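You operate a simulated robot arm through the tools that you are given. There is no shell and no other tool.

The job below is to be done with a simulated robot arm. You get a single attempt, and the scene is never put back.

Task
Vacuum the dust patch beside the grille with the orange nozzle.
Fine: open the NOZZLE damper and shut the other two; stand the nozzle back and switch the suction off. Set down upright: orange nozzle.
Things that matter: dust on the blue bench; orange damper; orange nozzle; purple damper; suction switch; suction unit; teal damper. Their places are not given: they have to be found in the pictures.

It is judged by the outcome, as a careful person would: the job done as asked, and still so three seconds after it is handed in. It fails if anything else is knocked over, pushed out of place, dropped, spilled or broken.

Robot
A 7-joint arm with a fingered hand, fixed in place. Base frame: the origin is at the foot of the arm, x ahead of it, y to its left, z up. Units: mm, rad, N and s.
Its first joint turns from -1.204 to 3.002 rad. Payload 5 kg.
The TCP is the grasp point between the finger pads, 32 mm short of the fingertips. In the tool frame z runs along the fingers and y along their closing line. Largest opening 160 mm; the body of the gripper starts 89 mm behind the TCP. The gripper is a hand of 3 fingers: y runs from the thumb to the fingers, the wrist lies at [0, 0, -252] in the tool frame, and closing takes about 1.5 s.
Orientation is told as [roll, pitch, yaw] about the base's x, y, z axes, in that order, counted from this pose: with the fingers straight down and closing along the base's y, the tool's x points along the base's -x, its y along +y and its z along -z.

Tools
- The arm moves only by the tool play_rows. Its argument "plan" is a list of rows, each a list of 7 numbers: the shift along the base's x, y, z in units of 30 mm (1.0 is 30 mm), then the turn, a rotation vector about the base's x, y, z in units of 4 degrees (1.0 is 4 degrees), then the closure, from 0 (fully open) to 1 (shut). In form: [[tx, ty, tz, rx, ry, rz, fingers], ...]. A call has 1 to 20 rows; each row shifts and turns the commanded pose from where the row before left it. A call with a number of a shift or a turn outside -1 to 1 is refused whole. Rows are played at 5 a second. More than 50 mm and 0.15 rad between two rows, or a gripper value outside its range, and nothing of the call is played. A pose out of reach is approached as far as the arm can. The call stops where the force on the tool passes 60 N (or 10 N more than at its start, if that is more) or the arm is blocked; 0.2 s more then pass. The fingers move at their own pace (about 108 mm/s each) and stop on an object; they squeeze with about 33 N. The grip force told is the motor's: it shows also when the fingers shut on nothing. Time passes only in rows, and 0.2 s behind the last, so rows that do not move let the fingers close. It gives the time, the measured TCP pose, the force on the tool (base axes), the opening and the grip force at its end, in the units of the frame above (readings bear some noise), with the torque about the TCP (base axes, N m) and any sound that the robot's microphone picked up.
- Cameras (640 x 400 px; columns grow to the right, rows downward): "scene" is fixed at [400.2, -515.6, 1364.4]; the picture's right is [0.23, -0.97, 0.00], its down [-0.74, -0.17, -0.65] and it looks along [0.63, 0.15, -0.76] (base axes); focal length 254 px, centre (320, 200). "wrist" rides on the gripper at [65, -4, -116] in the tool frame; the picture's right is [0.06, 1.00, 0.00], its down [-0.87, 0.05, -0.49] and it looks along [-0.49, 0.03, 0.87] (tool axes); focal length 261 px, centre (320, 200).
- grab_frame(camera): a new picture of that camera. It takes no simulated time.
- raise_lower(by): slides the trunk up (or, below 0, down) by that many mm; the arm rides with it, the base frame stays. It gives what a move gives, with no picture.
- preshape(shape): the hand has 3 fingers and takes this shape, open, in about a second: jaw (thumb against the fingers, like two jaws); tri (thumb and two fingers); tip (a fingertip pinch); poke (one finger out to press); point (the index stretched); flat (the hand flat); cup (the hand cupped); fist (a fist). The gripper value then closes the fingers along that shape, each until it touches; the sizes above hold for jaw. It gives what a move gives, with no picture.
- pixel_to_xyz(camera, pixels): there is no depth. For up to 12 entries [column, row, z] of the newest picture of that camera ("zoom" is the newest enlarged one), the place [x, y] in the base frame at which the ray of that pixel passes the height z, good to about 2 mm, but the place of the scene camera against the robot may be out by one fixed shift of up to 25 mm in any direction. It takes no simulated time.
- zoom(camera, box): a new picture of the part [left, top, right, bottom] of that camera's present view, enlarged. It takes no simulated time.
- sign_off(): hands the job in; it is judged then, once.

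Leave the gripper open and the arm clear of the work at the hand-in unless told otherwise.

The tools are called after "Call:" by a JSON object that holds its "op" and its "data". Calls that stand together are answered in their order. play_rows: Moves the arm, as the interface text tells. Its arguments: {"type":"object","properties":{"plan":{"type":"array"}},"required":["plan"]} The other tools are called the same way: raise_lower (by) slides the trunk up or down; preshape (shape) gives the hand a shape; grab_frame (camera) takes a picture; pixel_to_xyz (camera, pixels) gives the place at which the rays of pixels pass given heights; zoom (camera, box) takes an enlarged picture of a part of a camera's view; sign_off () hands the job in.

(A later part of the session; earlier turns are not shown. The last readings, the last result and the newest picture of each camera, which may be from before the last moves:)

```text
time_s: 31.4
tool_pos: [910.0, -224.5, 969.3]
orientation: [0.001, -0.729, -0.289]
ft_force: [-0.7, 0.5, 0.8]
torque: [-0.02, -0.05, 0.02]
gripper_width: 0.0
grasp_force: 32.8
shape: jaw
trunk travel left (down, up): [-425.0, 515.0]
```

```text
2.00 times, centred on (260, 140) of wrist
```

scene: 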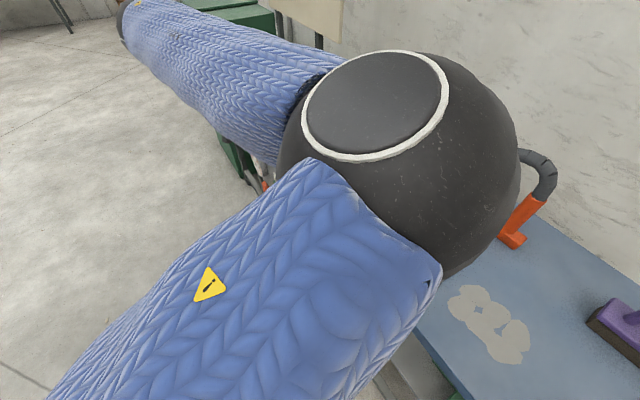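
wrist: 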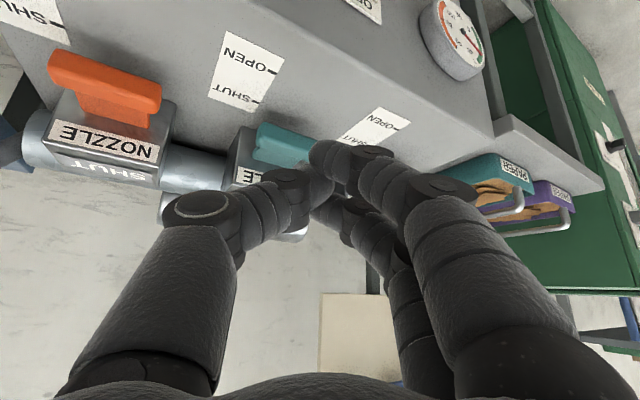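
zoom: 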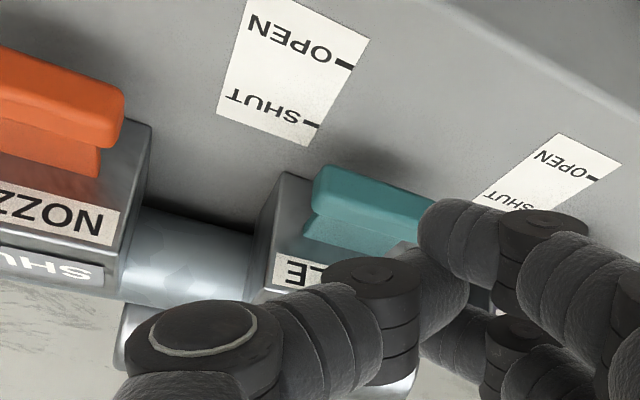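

The teal bar sits at the SHUT side now. Next I test whether the hand can turn to yaw ≈ -45° here with a moderate tilt, keeping well above the unit.

Call:
{"op": "play_rows", "data": {"plan": [[-0.8, -0.5, 0.5, 0, 0, 0, 0.5], [-0.8, -0.5, 0.5, 0, 0, 0, 0], [-0.8, -0.5, 0, 0.3, 1, 0, 0], [0, -0.5, 0, 0.3, 1, 0, 0], [0, 0, 0, 0.3, 1, 0, 0], [0, 0, 0, 0, 0, -1, 0], [0, 0, 0, 0, 0, -1, 0], [0, 0, 0, 0, 0, -1, 0], [0, 0, 0, 0, 0, -1, 0], [0, 0, 0, 0, 0, -1, 0], [0, 0, 0, 0, 0, -1, 0], [0, 0, 0, 0, 0, -1, 0], [0, 0, 0, 0, 0, 0, 0]]}}

Call:
{"op": "grab_frame", "data": {"camera": "scene"}}

Call:
{"op": "grab_frame", "data": {"camera": "wrist"}}

```text
time_s: 34.2
tool_pos: [828.1, -306.4, 990.3]
orientation: [0.014, -0.509, -0.778]
ft_force: [0.4, 0.6, -0.6]
torque: [-0.01, 0.0, -0.02]
gripper_width: 159.8
grasp_force: 0.1
shape: jaw
out of reach, approached as far as the arm can: row 11, 12
trunk travel left (down, up): [-425.0, 515.0]
```

```text
taken
```

scene: 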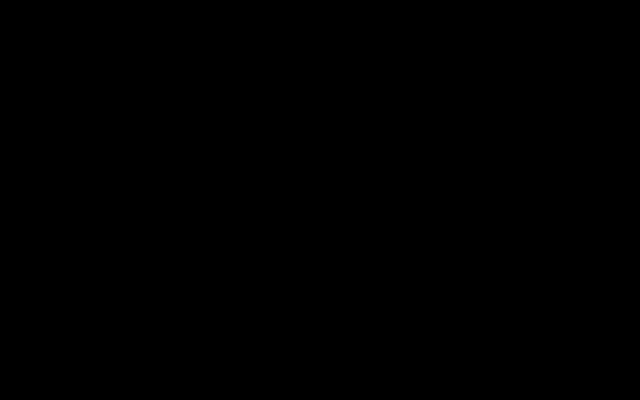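

```text
taken
```

wrist: 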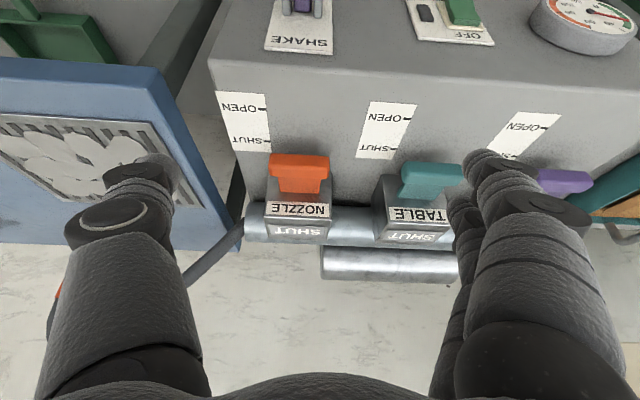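

TABLE's indicator now reads SHUT. The hand is at tilt 29°, yaw -44.6°. Next: move above the orange bar to about (923,-427,910) with the fingers at medium opening.

Call:
{"op": "play_rows", "data": {"plan": [[0.635, -0.805, -0.53, 0, 0, 0, 0.2], [0.635, -0.805, -0.53, 0, 0, 0, 0.2], [0.635, -0.805, -0.53, 0, 0, 0, 0.2], [0.635, -0.805, -0.53, 0, 0, 0, 0.2], [0.635, -0.805, -0.53, 0, 0, 0, 0.2], [0, 0, 0, 0, 0, 0, 0.2]]}}

Call:
{"op": "grab_frame", "data": {"camera": "wrist"}}

```text
time_s: 35.6
tool_pos: [923.0, -427.6, 910.4]
orientation: [0.003, -0.511, -0.779]
ft_force: [0.2, -1.1, 0.9]
torque: [0.01, 0.02, -0.01]
gripper_width: 128.0
grasp_force: 0.0
shape: jaw
trunk travel left (down, up): [-425.0, 515.0]
```

```text
taken
```

wrist: 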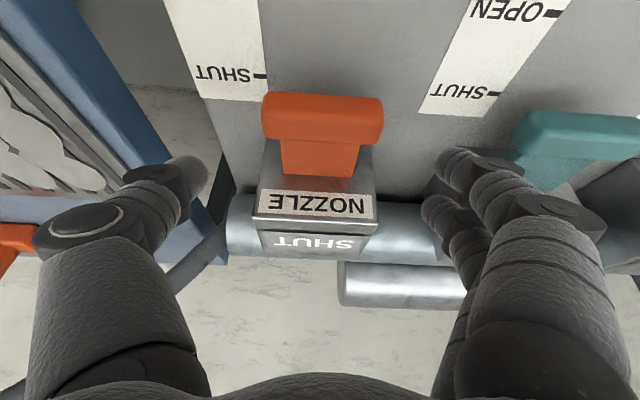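

The bar is centred at column ~322 between the thumb and fingers. I'll descend ~60 mm so the pads straddle the bar.

Call:
{"op": "play_rows", "data": {"plan": [[0, 0, -0.7, 0, 0, 0, 0.2], [0, 0, -0.7, 0, 0, 0, 0.2], [0, 0, -0.65, 0, 0, 0, 0.2], [0, 0, 0, 0, 0, 0, 0.2]]}}

Call:
{"op": "grab_frame", "data": {"camera": "wrist"}}

```text
time_s: 36.6
tool_pos: [921.7, -427.2, 849.4]
orientation: [0.0, -0.511, -0.778]
ft_force: [-0.1, 0.3, 0.2]
torque: [0.01, -0.01, 0.01]
gripper_width: 128.3
grasp_force: 0.0
shape: jaw
trunk travel left (down, up): [-425.0, 515.0]
```

```text
taken
```

wrist: 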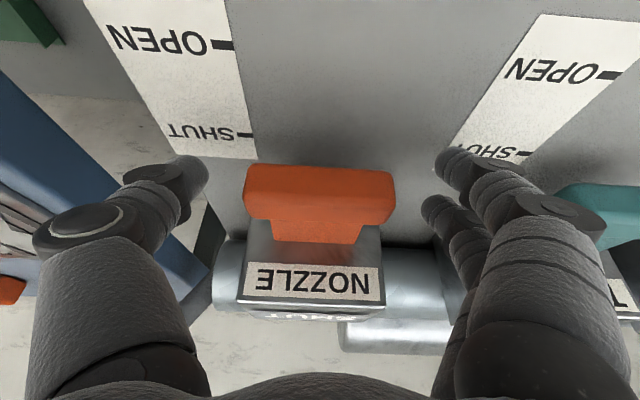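

The bar sits between thumb and fingers at image centre. I'll close the hand on its ends.

Call:
{"op": "play_rows", "data": {"plan": [[0, 0, 0, 0, 0, 0, 0.6], [0, 0, 0, 0, 0, 0, 0.8], [0, 0, 0, 0, 0, 0, 1], [0, 0, 0, 0, 0, 0, 1], [0, 0, 0, 0, 0, 0, 1], [0, 0, 0, 0, 0, 0, 1]]}}

Call:
{"op": "grab_frame", "data": {"camera": "wrist"}}

```text
time_s: 38.0
tool_pos: [922.9, -427.3, 849.7]
orientation: [0.004, -0.513, -0.778]
ft_force: [-0.7, -1.4, -2.7]
torque: [-0.2, 0.16, -0.13]
gripper_width: 72.3
grasp_force: 33.2
shape: jaw
trunk travel left (down, up): [-425.0, 515.0]
```

```text
taken
```

wrist: 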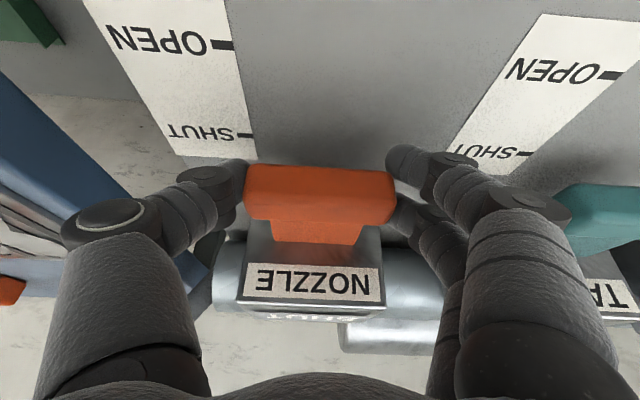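

Gripped at 72 mm. Now I pull outward along (-0.707,+0.707) in small steps.

Call:
{"op": "play_rows", "data": {"plan": [[-0.2, 0.2, 0, 0, 0, 0, 1], [-0.2, 0.2, 0, 0, 0, 0, 1], [-0.2, 0.2, 0, 0, 0, 0, 1], [-0.2, 0.2, 0, 0, 0, 0, 1], [0, 0, 0, 0, 0, 0, 1]]}}

Call:
{"op": "grab_frame", "data": {"camera": "wrist"}}

```text
time_s: 39.2
tool_pos: [899.5, -402.6, 849.7]
orientation: [0.001, -0.509, -0.779]
ft_force: [-6.0, -2.7, -9.7]
torque: [-0.21, 0.27, -0.26]
gripper_width: 72.0
grasp_force: 32.7
shape: jaw
trunk travel left (down, up): [-425.0, 515.0]
```

```text
taken
```

wrist: 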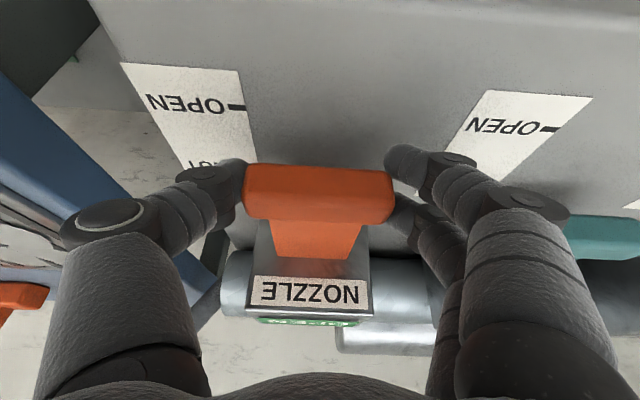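

The bar comes along and the indicator already shows green. I'll pull on to the full stroke.

Call:
{"op": "play_rows", "data": {"plan": [[-0.2, 0.2, 0, 0, 0, 0, 1], [-0.2, 0.2, 0, 0, 0, 0, 1], [-0.2, 0.2, 0, 0, 0, 0, 1], [0, 0, 0, 0, 0, 0, 1]]}}

Call:
{"op": "grab_frame", "data": {"camera": "wrist"}}

```text
time_s: 40.2
tool_pos: [884.0, -387.5, 848.2]
orientation: [0.003, -0.513, -0.781]
ft_force: [24.5, -27.3, -0.4]
torque: [-0.79, -0.16, 0.04]
gripper_width: 72.1
grasp_force: 32.9
shape: jaw
trunk travel left (down, up): [-425.0, 515.0]
```

```text
taken
```

wrist: 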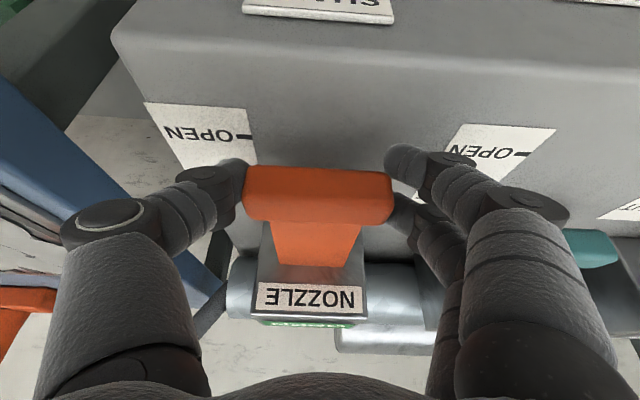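

The bar reached its outer stop (≈36 N, 56 mm travelled). I'll ease off 3 mm, open the hand, and lift off.

Call:
{"op": "play_rows", "data": {"plan": [[0.07, -0.07, 0, 0, 0, 0, 1], [0, 0, 0, 0, 0, 0, 0.2], [0, 0, 0, 0, 0, 0, 0.2], [0, 0, 0, 0, 0, 0, 0.2], [0, 0, 0.8, 0, 0, 0, 0.2], [0, 0, 1, 0, 0, 0, 0.2], [-0.5, 0.5, 1, 0, 0, 0, 0.2], [-1, 1, 1, 0, 0, 0, 0.2], [-0.5, 0.5, 1, 0, 0, 0, 0], [0, 0, 0, 0, 0, 0, 0]]}}

Call:
{"op": "grab_frame", "data": {"camera": "wrist"}}

Call:
{"op": "grab_frame", "data": {"camera": "scene"}}

```text
refused: row 8 steps farther than a row can; nothing moved
```

```text
taken
```

wrist: 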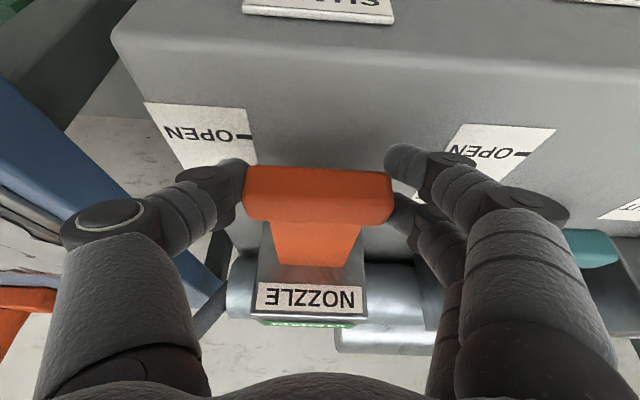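

```text
taken
```

scene: 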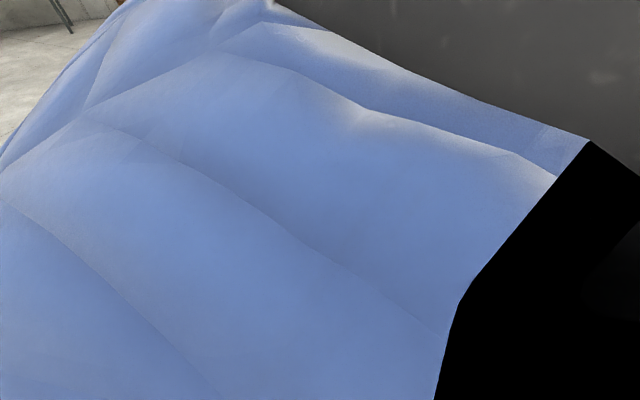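

The call was refused for one too-long row (nothing moved). I'll repeat with smaller steps: ease off, open, lift, retreat.

Call:
{"op": "play_rows", "data": {"plan": [[0.07, -0.07, 0, 0, 0, 0, 1], [0, 0, 0, 0, 0, 0, 0.2], [0, 0, 0, 0, 0, 0, 0.2], [0, 0, 0, 0, 0, 0, 0.2], [0, 0, 0.8, 0, 0, 0, 0.2], [0, 0, 0.9, 0, 0, 0, 0.2], [-0.5, 0.5, 0.8, 0, 0, 0, 0.2], [-0.7, 0.7, 0.8, 0, 0, 0, 0.2], [-0.7, 0.7, 0.8, 0, 0, 0, 0], [0, 0, 0, 0, 0, 0, 0]]}}

Call:
{"op": "grab_frame", "data": {"camera": "wrist"}}

```text
time_s: 42.4
tool_pos: [825.1, -329.3, 974.3]
orientation: [0.002, -0.512, -0.778]
ft_force: [0.7, 0.1, 0.3]
torque: [0.0, 0.0, -0.01]
gripper_width: 159.9
grasp_force: 0.0
shape: jaw
trunk travel left (down, up): [-425.0, 515.0]
```

```text
taken
```

wrist: 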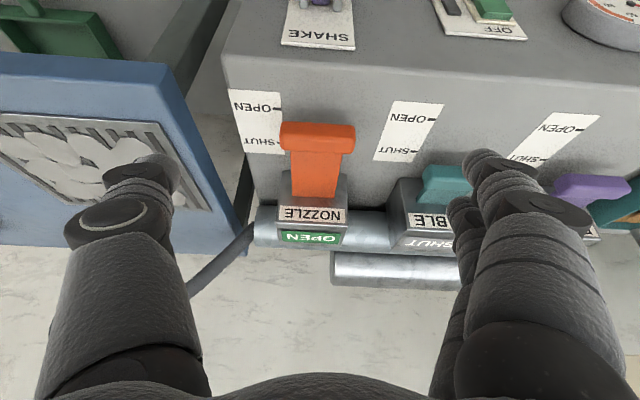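

NOZZLE now reads OPEN, TABLE reads SHUT. Next is the switch, triangulated near (968,-208,680) on the front face. I'll turn back to yaw -17°/tilt 42° and go in front of it at height, then set the poke shape and lower the trunk.

Call:
{"op": "play_rows", "data": {"plan": [[0, 0.5, 0.2, 0, 0, 1, 0], [0, 0.5, 0.2, 0, 0, 1, 0], [0, 0.5, 0.2, 0, 0, 1, 0], [0, 0.5, 0.2, 0, 0, 1, 0], [0, 0.5, 0.2, 0, 0, 1, 0], [0, 0.5, 0.2, 0, 0, 1, 0], [0, 0.5, 0, 0, 0, 0.9, 0], [0, 0.5, 0, -0.3, -1, 0, 0], [0, 0.5, 0, -0.3, -1, 0, 0], [0, 0.3, 0, -0.3, -1, 0, 0], [0, 0, 0, 0, 0, 0, 0]]}}

Call:
{"op": "preshape", "data": {"shape": "poke"}}

Call:
{"op": "grab_frame", "data": {"camera": "wrist"}}

Call:
{"op": "grab_frame", "data": {"camera": "scene"}}

```text
time_s: 44.8
tool_pos: [827.4, -185.7, 1008.7]
orientation: [0.005, -0.732, -0.3]
ft_force: [-0.3, -0.9, 0.0]
torque: [0.01, -0.01, 0.0]
gripper_width: 160.0
grasp_force: 0.0
shape: jaw
trunk travel left (down, up): [-425.0, 515.0]
```

```text
time_s: 45.7
tool_pos: [827.1, -184.5, 1008.8]
orientation: [0.003, -0.731, -0.298]
ft_force: [0.1, 0.3, 0.2]
torque: [0.03, -0.01, 0.02]
gripper_width: 0.2
grasp_force: 0.1
shape: poke
trunk travel left (down, up): [-425.0, 515.0]
```

```text
taken
```

wrist: 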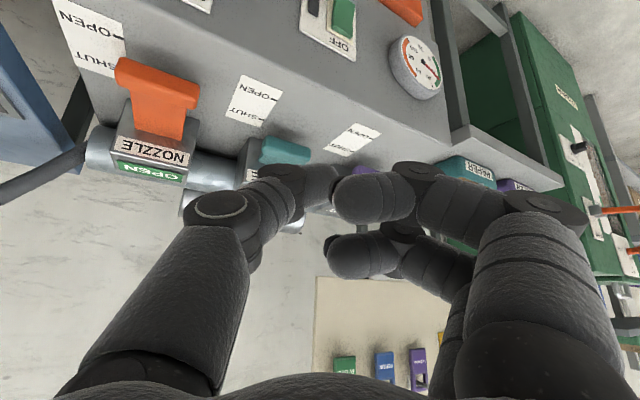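

```text
taken
```

scene: 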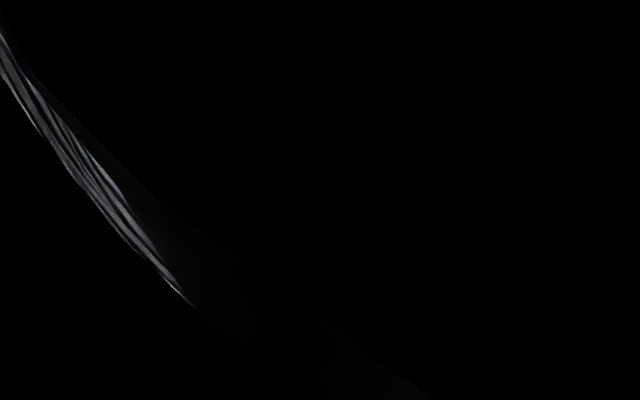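

I enlarge the hand in the wrist view to understand which finger is extended in the poke shape.

Call:
{"op": "zoom", "data": {"camera": "wrist", "box": [160, 130, 480, 330]}}

Call:
{"op": "zoom", "data": {"camera": "wrist", "box": [290, 0, 450, 110]}}

```text
2.00 times, centred on (320, 230) of wrist
```

zoom: 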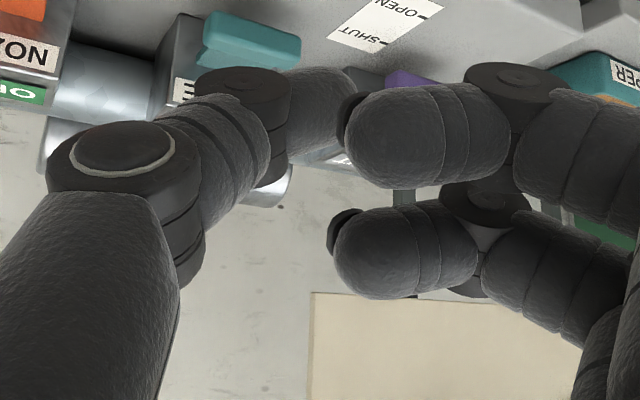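

```text
3.64 times, centred on (370, 55) of wrist
```

zoom: 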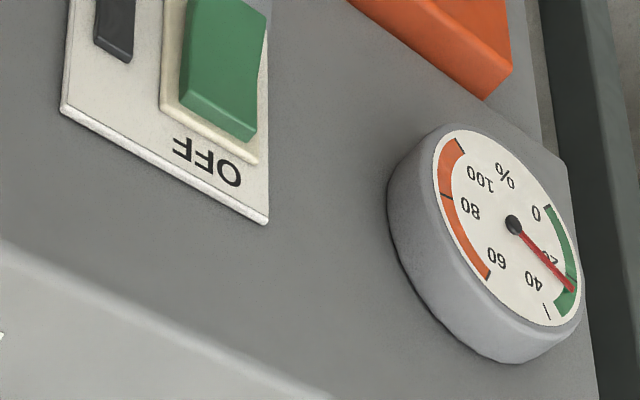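

In this shape the thumb pokes along the tool axis while the fingers curl. I'll shift toward the switch's side and lower the trunk by 160 mm to look at the switch straight on.

Call:
{"op": "play_rows", "data": {"plan": [[0.5, 0.8, 0, 0, 0, 0, 0], [0.5, 0.8, 0, 0, 0, 0, 0], [0, 0, 0, 0, 0, 0, 0]]}}

Call:
{"op": "raise_lower", "data": {"by": -160}}

Call:
{"op": "grab_frame", "data": {"camera": "wrist"}}

Call:
{"op": "grab_frame", "data": {"camera": "scene"}}

```text
time_s: 46.5
tool_pos: [850.4, -178.2, 1004.8]
orientation: [0.016, -0.733, -0.298]
ft_force: [0.6, 0.4, 0.4]
torque: [-0.03, -0.02, 0.0]
gripper_width: 0.0
grasp_force: 0.0
shape: poke
out of reach, approached as far as the arm can: row 1, 2
trunk travel left (down, up): [-425.0, 515.0]
```

```text
time_s: 48.3
tool_pos: [850.7, -177.5, 844.0]
orientation: [0.017, -0.73, -0.299]
ft_force: [0.4, 0.0, -0.6]
torque: [0.02, 0.02, 0.01]
gripper_width: 0.0
grasp_force: 0.1
shape: poke
trunk travel left (down, up): [-265.0, 675.0]
```

```text
taken
```

wrist: 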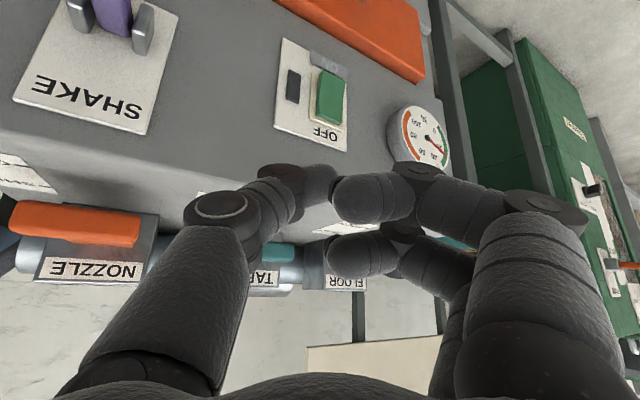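

```text
taken
```

scene: 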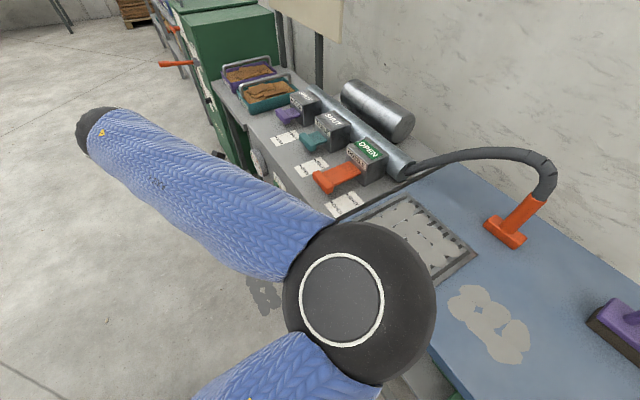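

The scene now clearly shows NOZZLE OPEN with TABLE and FLOOR SHUT. I'll enlarge the switch (around (315,95)) and get its rays.

Call:
{"op": "zoom", "data": {"camera": "wrist", "box": [260, 30, 370, 160]}}

Call:
{"op": "pixel_to_xyz", "data": {"camera": "wrist", "pixels": [[330, 97, 640], [330, 97, 680], [330, 97, 720], [275, 123, 700], [275, 123, 720], [283, 38, 640], [283, 38, 620]]}}

Call:
{"op": "zoom", "data": {"camera": "scene", "box": [250, 90, 400, 210]}}

```text
3.08 times, centred on (315, 95) of wrist
```

zoom: 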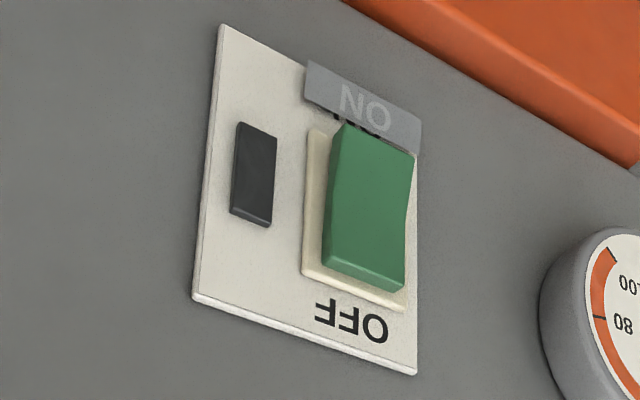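

```text
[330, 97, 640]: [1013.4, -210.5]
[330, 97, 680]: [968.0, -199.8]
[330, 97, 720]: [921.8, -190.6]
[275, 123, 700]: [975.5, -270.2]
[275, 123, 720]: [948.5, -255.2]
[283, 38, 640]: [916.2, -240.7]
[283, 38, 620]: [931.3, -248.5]
```

```text
3.33 times, centred on (325, 150) of scene
```

zoom: 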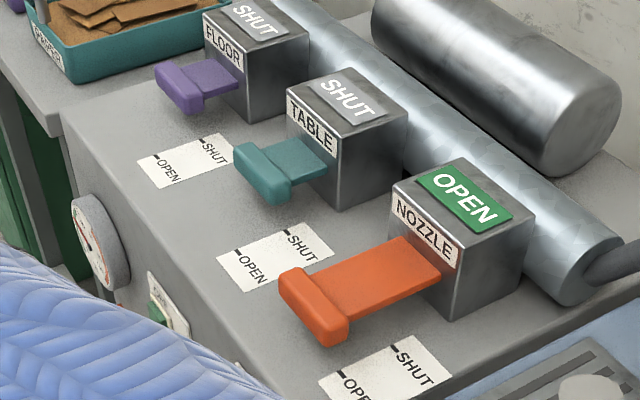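

All three indicators are right: FLOOR SHUT, TABLE SHUT, NOZZLE OPEN. The switch's ON end is the lower one (rocker centre ≈(971,-204,677)). I'll compare the "point" shape for a cleaner press.

Call:
{"op": "preshape", "data": {"shape": "point"}}

Call:
{"op": "grab_frame", "data": {"camera": "wrist"}}

```text
time_s: 49.2
tool_pos: [850.1, -178.7, 844.3]
orientation: [0.016, -0.729, -0.298]
ft_force: [-0.4, 0.3, 0.4]
torque: [0.02, -0.04, 0.0]
gripper_width: 0.0
grasp_force: 0.0
shape: point
trunk travel left (down, up): [-265.0, 675.0]
```

```text
taken
```

wrist: 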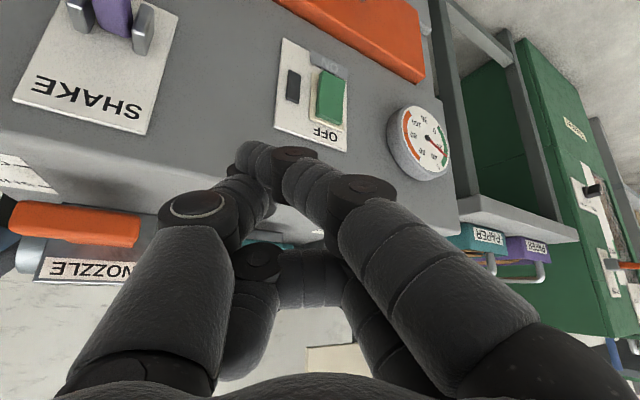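

"Point" lies crosswise, so I'll use the closed jaw, whose forward finger tip I already calibrated on the teal bar. I go back to jaw shape, close it, turn the yaw to about -8° and move in front of the switch.

Call:
{"op": "preshape", "data": {"shape": "jaw"}}

Call:
{"op": "play_rows", "data": {"plan": [[0, 0, 0, 0, 0, 1, 1], [0, 0, 0, 0, 0, 1, 1], [0.3, 0.3, 0, 0, 0, 0.25, 1], [0.4, 0.4, 0, 0, 0, 0, 1], [0.4, 0.4, 0, 0, 0, 0, 1], [0.2, 0.1, 0, 0, 0, 0, 1], [0, 0, 0, 0, 0, 0, 1]]}}

Call:
{"op": "grab_frame", "data": {"camera": "wrist"}}

```text
time_s: 50.1
tool_pos: [850.9, -179.1, 844.6]
orientation: [0.017, -0.729, -0.298]
ft_force: [-0.5, 0.2, 0.2]
torque: [0.01, 0.0, 0.01]
gripper_width: 159.8
grasp_force: 0.1
shape: jaw
trunk travel left (down, up): [-265.0, 675.0]
```

```text
time_s: 51.7
tool_pos: [889.2, -142.3, 843.3]
orientation: [0.013, -0.729, -0.143]
ft_force: [-0.4, 0.2, -0.1]
torque: [0.01, 0.0, 0.0]
gripper_width: 0.4
grasp_force: 32.6
shape: jaw
trunk travel left (down, up): [-265.0, 675.0]
```

```text
taken
```

wrist: 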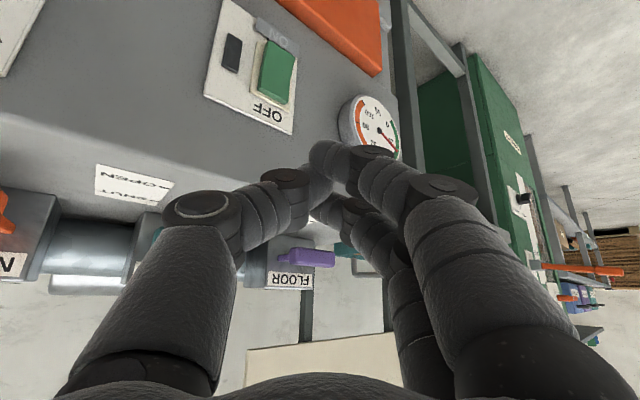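

At (889,-142,843), yaw -8°. I descend ~171 mm in front of the switch panel.

Call:
{"op": "play_rows", "data": {"plan": [[0, -0.1, -0.95, 0, 0, 0, 1], [0, -0.1, -0.95, 0, 0, 0, 1], [0, -0.1, -0.95, 0, 0, 0, 1], [0, -0.1, -0.95, 0, 0, 0, 1], [0.07, -0.1, -0.95, 0, 0, 0, 1], [0.07, -0.1, -0.95, 0, 0, 0, 1], [0, 0, 0, 0, 0, 0, 1]]}}

Call:
{"op": "grab_frame", "data": {"camera": "wrist"}}

Call:
{"op": "grab_frame", "data": {"camera": "scene"}}

```text
time_s: 53.3
tool_pos: [894.1, -158.5, 672.0]
orientation: [0.016, -0.727, -0.141]
ft_force: [-0.8, 0.9, -0.2]
torque: [-0.03, 0.02, 0.0]
gripper_width: 0.0
grasp_force: 33.4
shape: jaw
trunk travel left (down, up): [-265.0, 675.0]
```

```text
taken
```

wrist: 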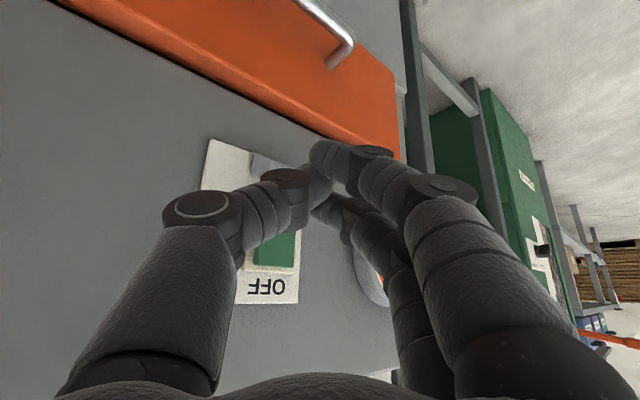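

```text
taken
```

scene: 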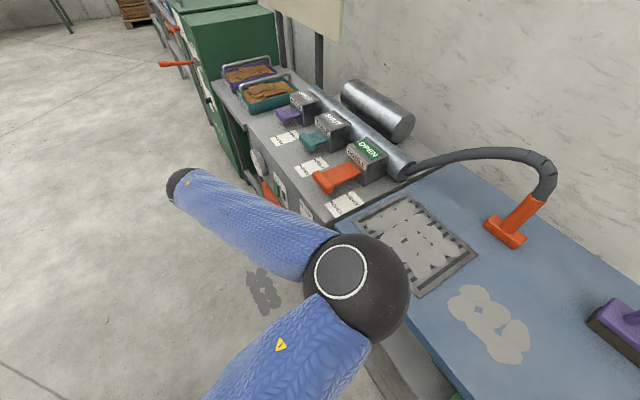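

I'm in front of the panel; the rocker's OFF half is visible at (275,250), the ON half is hidden behind the thumb. I'll enlarge to see where the forward fingertip is.

Call:
{"op": "zoom", "data": {"camera": "wrist", "box": [200, 120, 420, 320]}}

```text
2.00 times, centred on (310, 220) of wrist
```

zoom: 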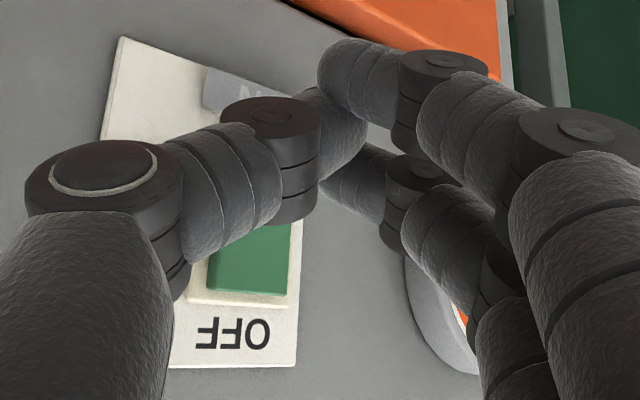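

The forward fingertip (317,205) lines up with where the ON half should land. I approach along (0.707,-0.707) 36 mm, then press in small steps.

Call:
{"op": "play_rows", "data": {"plan": [[0.21, -0.21, 0, 0, 0, 0, 1], [0.21, -0.21, 0, 0, 0, 0, 1], [0.21, -0.21, 0, 0, 0, 0, 1], [0.21, -0.21, 0, 0, 0, 0, 1], [0, 0, 0, 0, 0, 0, 1]]}}

Call:
{"op": "zoom", "data": {"camera": "wrist", "box": [200, 120, 420, 320]}}

```text
time_s: 54.5
tool_pos: [918.2, -185.9, 673.3]
orientation: [0.016, -0.729, -0.141]
ft_force: [0.8, 0.1, -0.4]
torque: [0.03, -0.01, -0.03]
gripper_width: 0.0
grasp_force: 33.2
shape: jaw
trunk travel left (down, up): [-265.0, 675.0]
```

```text
2.00 times, centred on (310, 220) of wrist
```

zoom: 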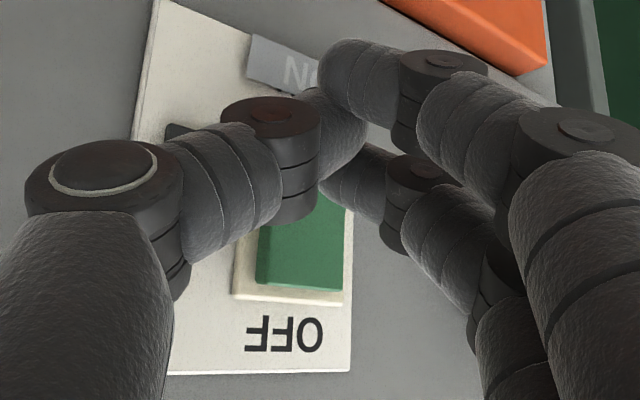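

Continuing in about 4 mm steps toward the rocker.

Call:
{"op": "play_rows", "data": {"plan": [[0.1, -0.1, 0, 0, 0, 0, 1], [0.1, -0.1, 0, 0, 0, 0, 1], [0.1, -0.1, 0, 0, 0, 0, 1], [0, 0, 0, 0, 0, 0, 1]]}}

Call:
{"op": "zoom", "data": {"camera": "wrist", "box": [200, 120, 420, 320]}}

```text
time_s: 55.5
tool_pos: [927.8, -193.9, 671.7]
orientation: [0.014, -0.731, -0.14]
ft_force: [0.4, 0.7, 0.3]
torque: [0.02, 0.0, 0.01]
gripper_width: 0.0
grasp_force: 33.3
shape: jaw
trunk travel left (down, up): [-265.0, 675.0]
```

```text
2.00 times, centred on (310, 220) of wrist
```

zoom: 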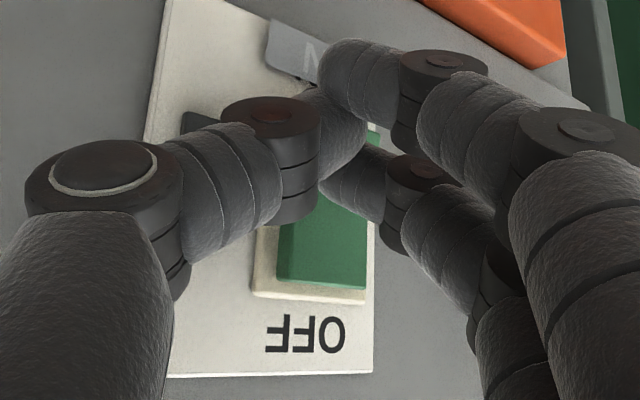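

The fingertip is in line with the rocker's ON half (rocker spans zoom rows 130–290, tip at ~170). I press on in small steps.

Call:
{"op": "play_rows", "data": {"plan": [[0.1, -0.1, 0, 0, 0, 0, 1], [0.1, -0.1, 0, 0, 0, 0, 1], [0, 0, 0, 0, 0, 0, 1]]}}

Call:
{"op": "zoom", "data": {"camera": "wrist", "box": [200, 120, 420, 320]}}

```text
time_s: 56.3
tool_pos: [933.6, -199.5, 671.8]
orientation: [0.015, -0.731, -0.141]
ft_force: [-1.6, 1.6, 0.2]
torque: [0.03, -0.02, 0.09]
gripper_width: 0.0
grasp_force: 32.7
shape: jaw
trunk travel left (down, up): [-265.0, 675.0]
```

```text
2.00 times, centred on (310, 220) of wrist
```

zoom: 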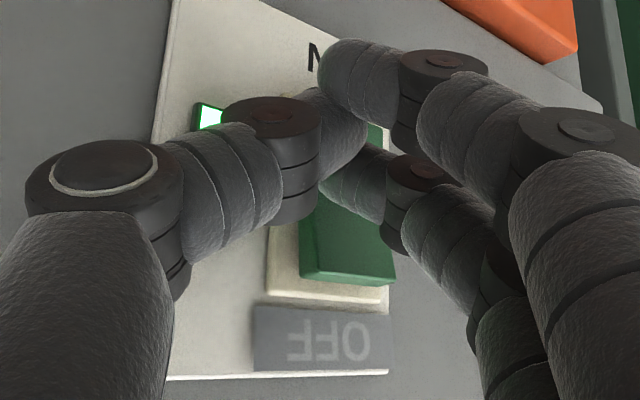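

The lamp is lit green and the grey cover moved over "OFF": suction is on. I'll back off and rise.

Call:
{"op": "play_rows", "data": {"plan": [[-0.3, 0.3, 0, 0, 0, 0, 1], [-0.5, 0.5, 0, 0, 0, 0, 1], [-0.5, 0.5, 0, 0, 0, 0, 1], [-0.3, 0.2, 0.8, 0, 0, 0, 1], [-0.3, 0, 0.9, 0, 0, 0, 1], [-0.3, 0, 0.9, 0, 0, 0, 1], [-0.3, 0, 0.9, 0, 0, 0, 1], [0, 0, 0.9, 0, 0, 0, 1], [0, 0, 0.9, 0, 0, 0, 1], [0, 0, 0.9, 0, 0, 0, 1], [0, 0, 0, 0, 0, 0, 1]]}}

Call:
{"op": "grab_frame", "data": {"camera": "wrist"}}

Call:
{"op": "grab_frame", "data": {"camera": "scene"}}

```text
time_s: 58.7
tool_pos: [858.4, -154.5, 858.9]
orientation: [0.016, -0.729, -0.141]
ft_force: [-0.2, 0.0, 0.3]
torque: [-0.05, -0.03, -0.04]
gripper_width: 0.0
grasp_force: 33.3
shape: jaw
trunk travel left (down, up): [-265.0, 675.0]
```

```text
taken
```

wrist: 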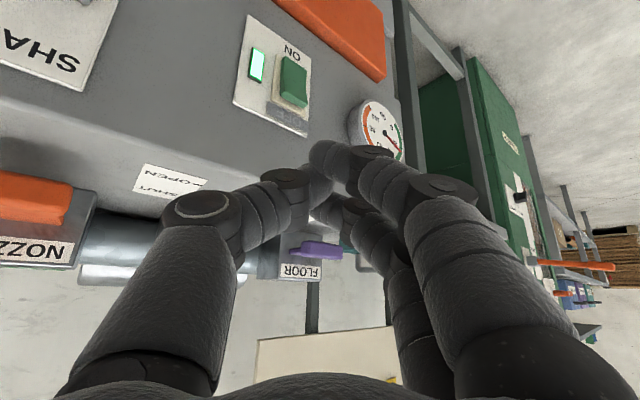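

```text
taken
```

scene: 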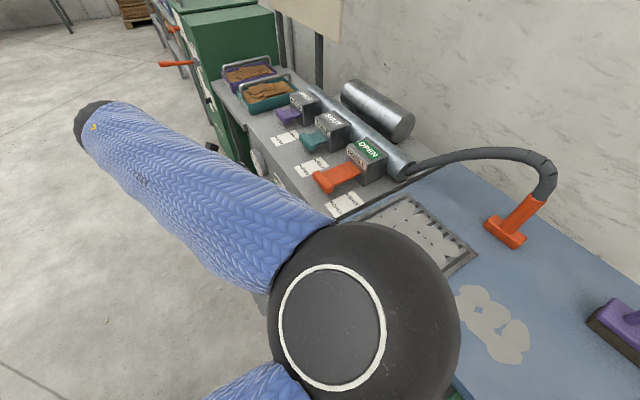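

Suction is on (lamp bright green, "ON" visible). Now to the nozzle. I'll swing the hand up and over toward the bench in steps, turning the yaw gradually to about -40°.

Call:
{"op": "play_rows", "data": {"plan": [[-0.5, -0.9, 0.6, 0, 0, -0.5, 0.5], [-0.5, -0.9, 0.6, 0, 0, -0.5, 0], [-0.5, -0.9, 0.6, 0, 0, -0.5, 0], [-0.5, -0.9, 0.6, 0, 0, -0.5, 0], [-0.5, -0.9, 0.6, 0, 0, -0.6, 0], [-0.5, -0.9, 0.6, 0, 0, -0.6, 0], [-0.5, -0.9, 0.6, 0, 0, -0.6, 0], [0, 0, 0, 0, 0, 0, 0]]}}

Call:
{"op": "grab_frame", "data": {"camera": "scene"}}

Call:
{"op": "grab_frame", "data": {"camera": "wrist"}}

```text
time_s: 60.5
tool_pos: [753.8, -345.8, 985.8]
orientation: [0.017, -0.729, -0.407]
ft_force: [-0.2, 0.9, 0.1]
torque: [0.01, 0.01, -0.03]
gripper_width: 159.9
grasp_force: 0.1
shape: jaw
trunk travel left (down, up): [-265.0, 675.0]
```

```text
taken
```

scene: 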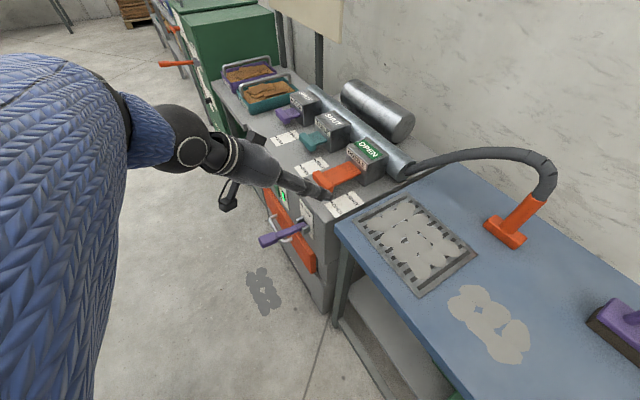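

```text
taken
```

wrist: 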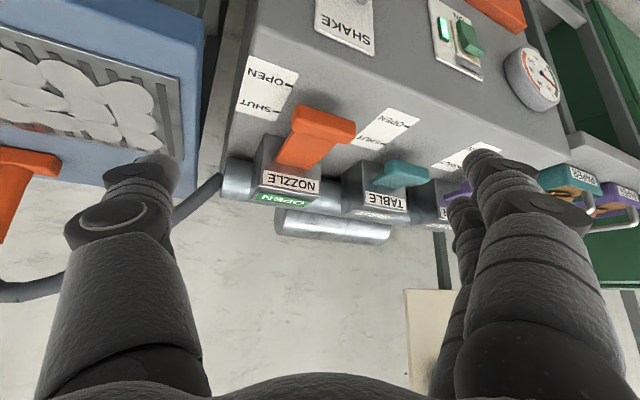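

The posture is good now (forearm from the upper left). I continue over the bench toward the nozzle.

Call:
{"op": "play_rows", "data": {"plan": [[-0.5, -0.95, 0.4, 0, 0, -0.6, 0], [-0.5, -0.95, 0.4, 0, 0, -0.6, 0], [-0.5, -0.95, 0.4, 0, 0, -0.6, 0], [-0.5, -0.95, 0.4, 0, 0, -0.6, 0], [-0.5, -0.95, 0.2, 0, 0, -0.6, 0], [-0.5, -0.95, 0.2, 0, 0, -0.6, 0], [-0.5, -0.95, 0, 0, 0, -0.6, 0], [0, 0, 0, 0, 0, 0, 0]]}}

Call:
{"op": "grab_frame", "data": {"camera": "scene"}}

Call:
{"op": "grab_frame", "data": {"camera": "wrist"}}

```text
time_s: 62.3
tool_pos: [648.6, -544.3, 1045.0]
orientation: [0.015, -0.731, -0.701]
ft_force: [0.1, -0.1, 0.3]
torque: [0.02, -0.04, 0.02]
gripper_width: 159.8
grasp_force: 0.1
shape: jaw
trunk travel left (down, up): [-265.0, 675.0]
```

```text
taken
```

scene: 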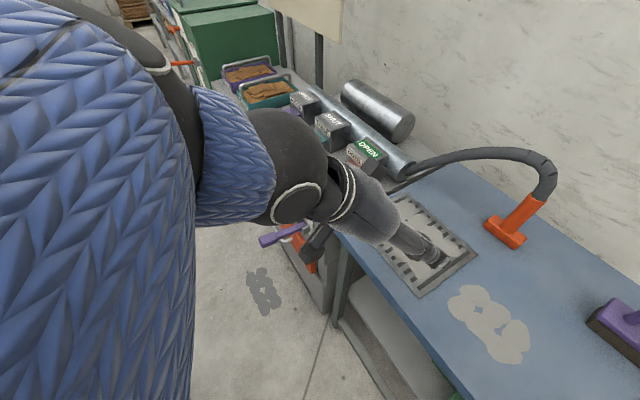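

```text
taken
```

wrist: 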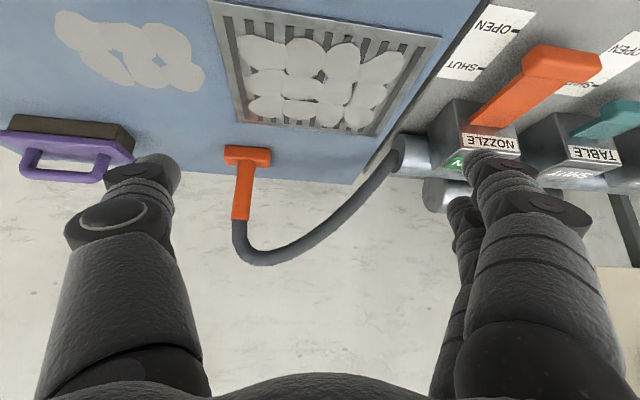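

Clear view of the nozzle: head at (247,155), handle running to (240,218), hose beyond. I'll enlarge it and compute rays at candidate heights.

Call:
{"op": "zoom", "data": {"camera": "wrist", "box": [190, 120, 300, 270]}}

Call:
{"op": "pixel_to_xyz", "data": {"camera": "wrist", "pixels": [[247, 147, 819], [247, 155, 835], [247, 165, 850], [240, 218, 930], [240, 218, 960], [240, 218, 990], [129, 52, 819], [243, 123, 819], [385, 140, 819], [435, 40, 819], [210, 3, 819], [225, 150, 835]]}}

Call:
{"op": "zoom", "data": {"camera": "wrist", "box": [0, 0, 260, 180]}}

```text
2.67 times, centred on (245, 195) of wrist
```

zoom: 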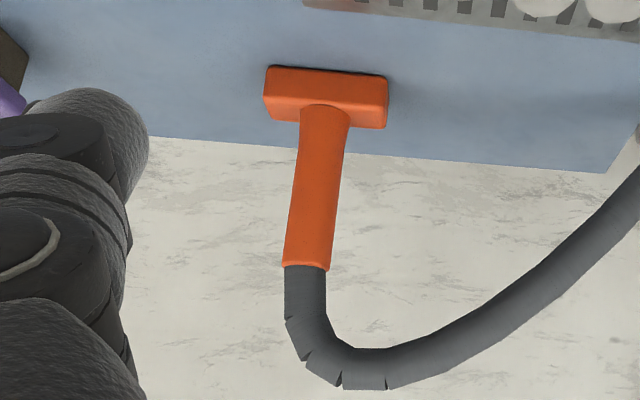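

```text
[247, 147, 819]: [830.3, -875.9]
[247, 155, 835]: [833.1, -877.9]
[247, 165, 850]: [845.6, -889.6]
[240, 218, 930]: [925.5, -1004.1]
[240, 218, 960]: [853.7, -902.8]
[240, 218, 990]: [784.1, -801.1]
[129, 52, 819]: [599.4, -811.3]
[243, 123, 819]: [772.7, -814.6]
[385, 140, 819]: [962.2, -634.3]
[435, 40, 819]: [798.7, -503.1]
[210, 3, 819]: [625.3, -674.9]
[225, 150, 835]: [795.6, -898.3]
```

```text
2.22 times, centred on (130, 90) of wrist
```

zoom: 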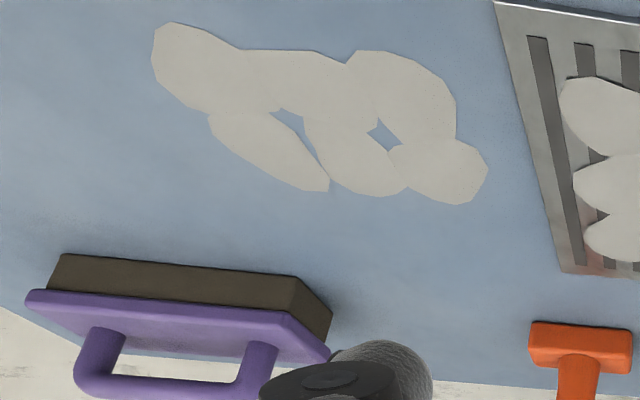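

The handle is upright at about (838,-883), Ø≈36 mm, z≈850–973. I'll tilt to ~63°, yaw to -46.5° and come closer at about (700,-738,960).

Call:
{"op": "play_rows", "data": {"plan": [[0.2, -0.8, 0, 0, 0, -0.8, 0], [0.2, -0.8, -0.3, 0, 0, -0.8, 0], [0.2, -0.8, -0.4, -0.95, -0.9, 0, 0], [0.2, -0.8, -0.4, -0.95, -0.9, 0, 0], [0.2, -0.8, -0.4, -0.95, -0.9, 0, 0], [0.2, -0.8, -0.4, -0.95, -0.9, 0, 0], [0.2, -0.8, -0.4, 0, 0, 0, 0], [0.2, -0.8, -0.4, 0, 0, 0, 0], [0, 0, 0, 0, 0, 0, 0]]}}

Call:
{"op": "grab_frame", "data": {"camera": "scene"}}

Call:
{"op": "grab_frame", "data": {"camera": "wrist"}}

```text
time_s: 64.3
tool_pos: [697.6, -737.3, 963.6]
orientation: [0.016, -1.096, -0.812]
ft_force: [0.2, 0.3, 0.0]
torque: [0.06, 0.01, 0.0]
gripper_width: 159.6
grasp_force: 0.1
shape: jaw
trunk travel left (down, up): [-265.0, 675.0]
```

```text
taken
```

scene: 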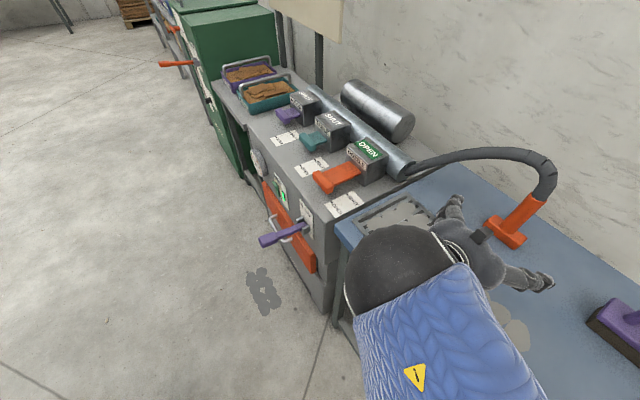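

```text
taken
```

wrist: 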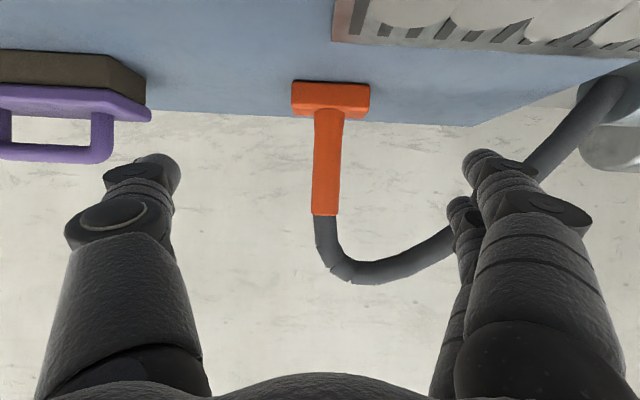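

The handle is nearly centred (column ~327). I refine its place with rays of the head's bottom front edge and top rim.

Call:
{"op": "zoom", "data": {"camera": "wrist", "box": [250, 60, 410, 290]}}

Call:
{"op": "pixel_to_xyz", "data": {"camera": "wrist", "pixels": [[330, 80, 819], [293, 80, 819], [369, 84, 819], [145, 80, 822], [150, 118, 850], [110, 160, 880], [335, 40, 819]]}}

```text
1.74 times, centred on (330, 175) of wrist
```

zoom: 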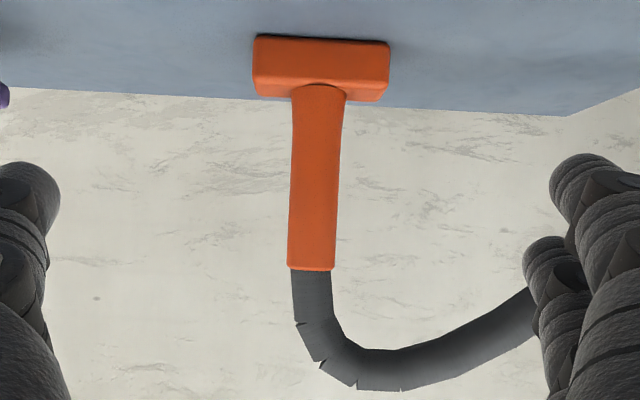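

```text
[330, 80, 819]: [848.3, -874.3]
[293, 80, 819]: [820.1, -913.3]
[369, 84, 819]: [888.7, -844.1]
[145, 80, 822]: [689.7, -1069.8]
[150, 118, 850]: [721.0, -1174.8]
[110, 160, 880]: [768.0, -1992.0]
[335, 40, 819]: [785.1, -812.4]
```

Re-triangulating with the grille corner, the bench top is actually z≈845, which puts the handle at about (805,-840), z 875–982, and the dust around (598,-778). I'll lower to z≈930, shift slightly and advance 100 mm toward the handle.

Call:
{"op": "play_rows", "data": {"plan": [[0.1, 0.09, -0.55, 0, 0, 0, 0], [0.1, 0.09, -0.55, 0, 0, 0, 0], [0.573, -0.605, 0, 0, 0, 0, 0], [0.573, -0.605, 0, 0, 0, 0, 0], [0.573, -0.605, 0, 0, 0, 0, 0], [0, 0, 0, 0, 0, 0, 0]]}}

Call:
{"op": "grab_frame", "data": {"camera": "wrist"}}

Call:
{"op": "grab_frame", "data": {"camera": "scene"}}

```text
time_s: 65.7
tool_pos: [754.5, -786.4, 929.5]
orientation: [0.014, -1.097, -0.809]
ft_force: [0.4, -0.7, 0.1]
torque: [-0.01, -0.03, -0.01]
gripper_width: 159.6
grasp_force: 0.0
shape: jaw
trunk travel left (down, up): [-265.0, 675.0]
```

```text
taken
```

wrist: 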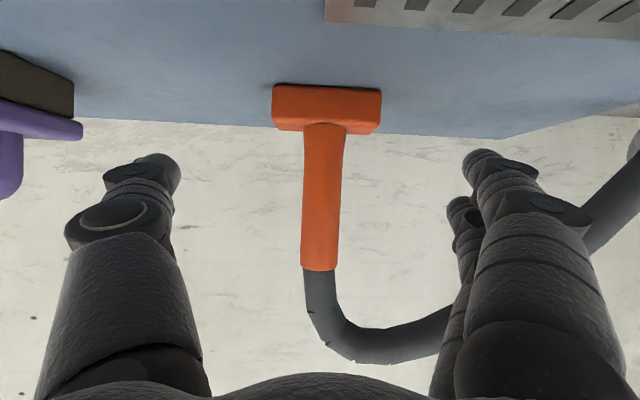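

```text
taken
```

scene: 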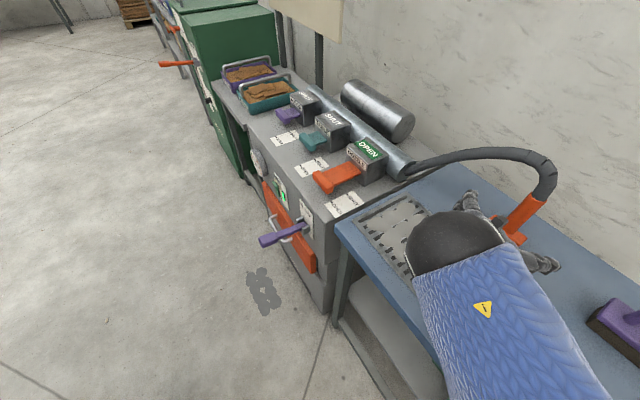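

I enlarge to measure the head and handle sizes more exactly.

Call:
{"op": "zoom", "data": {"camera": "wrist", "box": [240, 70, 420, 290]}}

Call:
{"op": "pixel_to_xyz", "data": {"camera": "wrist", "pixels": [[273, 86, 845], [381, 91, 845], [327, 88, 845], [325, 22, 845], [75, 112, 850]]}}

```text
1.82 times, centred on (330, 180) of wrist
```

zoom: 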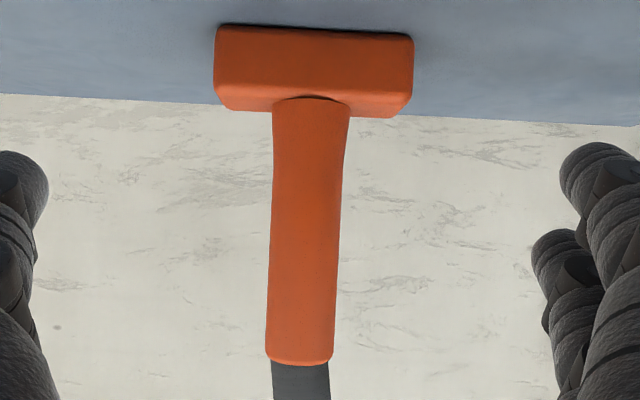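

```text
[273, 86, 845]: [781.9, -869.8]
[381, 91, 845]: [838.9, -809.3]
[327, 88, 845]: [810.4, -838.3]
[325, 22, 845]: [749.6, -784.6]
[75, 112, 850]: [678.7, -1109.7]
```

The handle axis is ≈86 mm ahead and 4 mm to the fingers' side. I advance to it with the hand open.

Call:
{"op": "play_rows", "data": {"plan": [[0.63, -0.63, 0, 0, 0, 0, 0], [0.63, -0.63, 0, 0, 0, 0, 0], [0, 0, 0, 0, 0, 0, 0]]}}

Call:
{"op": "grab_frame", "data": {"camera": "wrist"}}

```text
time_s: 66.5
tool_pos: [793.3, -822.9, 931.1]
orientation: [0.013, -1.097, -0.811]
ft_force: [0.1, 0.9, 0.3]
torque: [-0.03, -0.03, -0.01]
gripper_width: 159.7
grasp_force: 0.0
shape: jaw
trunk travel left (down, up): [-265.0, 675.0]
```

```text
taken
```

wrist: 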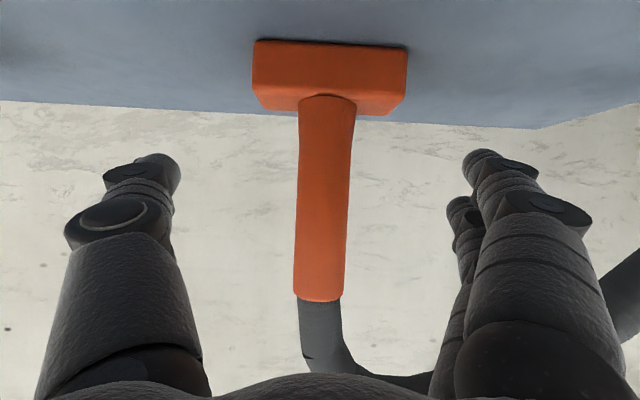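

Scaling between views says the handle axis is now ≈17 mm ahead. I advance 14 mm more, then close the hand on it.

Call:
{"op": "play_rows", "data": {"plan": [[0.38, -0.28, 0, 0, 0, 0, 0], [0, 0, 0, 0, 0, 0, 0], [0, 0, 0, 0, 0, 0, 0.3], [0, 0, 0, 0, 0, 0, 0.5], [0, 0, 0, 0, 0, 0, 0.6], [0, 0, 0, 0, 0, 0, 0.65]]}}

Call:
{"op": "grab_frame", "data": {"camera": "wrist"}}

```text
time_s: 67.9
tool_pos: [803.4, -832.0, 930.2]
orientation: [0.014, -1.095, -0.811]
ft_force: [0.3, 1.1, 0.0]
torque: [0.01, 0.0, 0.03]
gripper_width: 56.5
grasp_force: 0.1
shape: jaw
trunk travel left (down, up): [-265.0, 675.0]
```

```text
taken
```

wrist: 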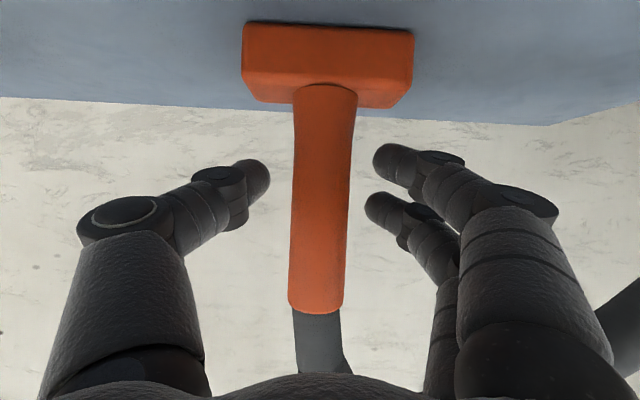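

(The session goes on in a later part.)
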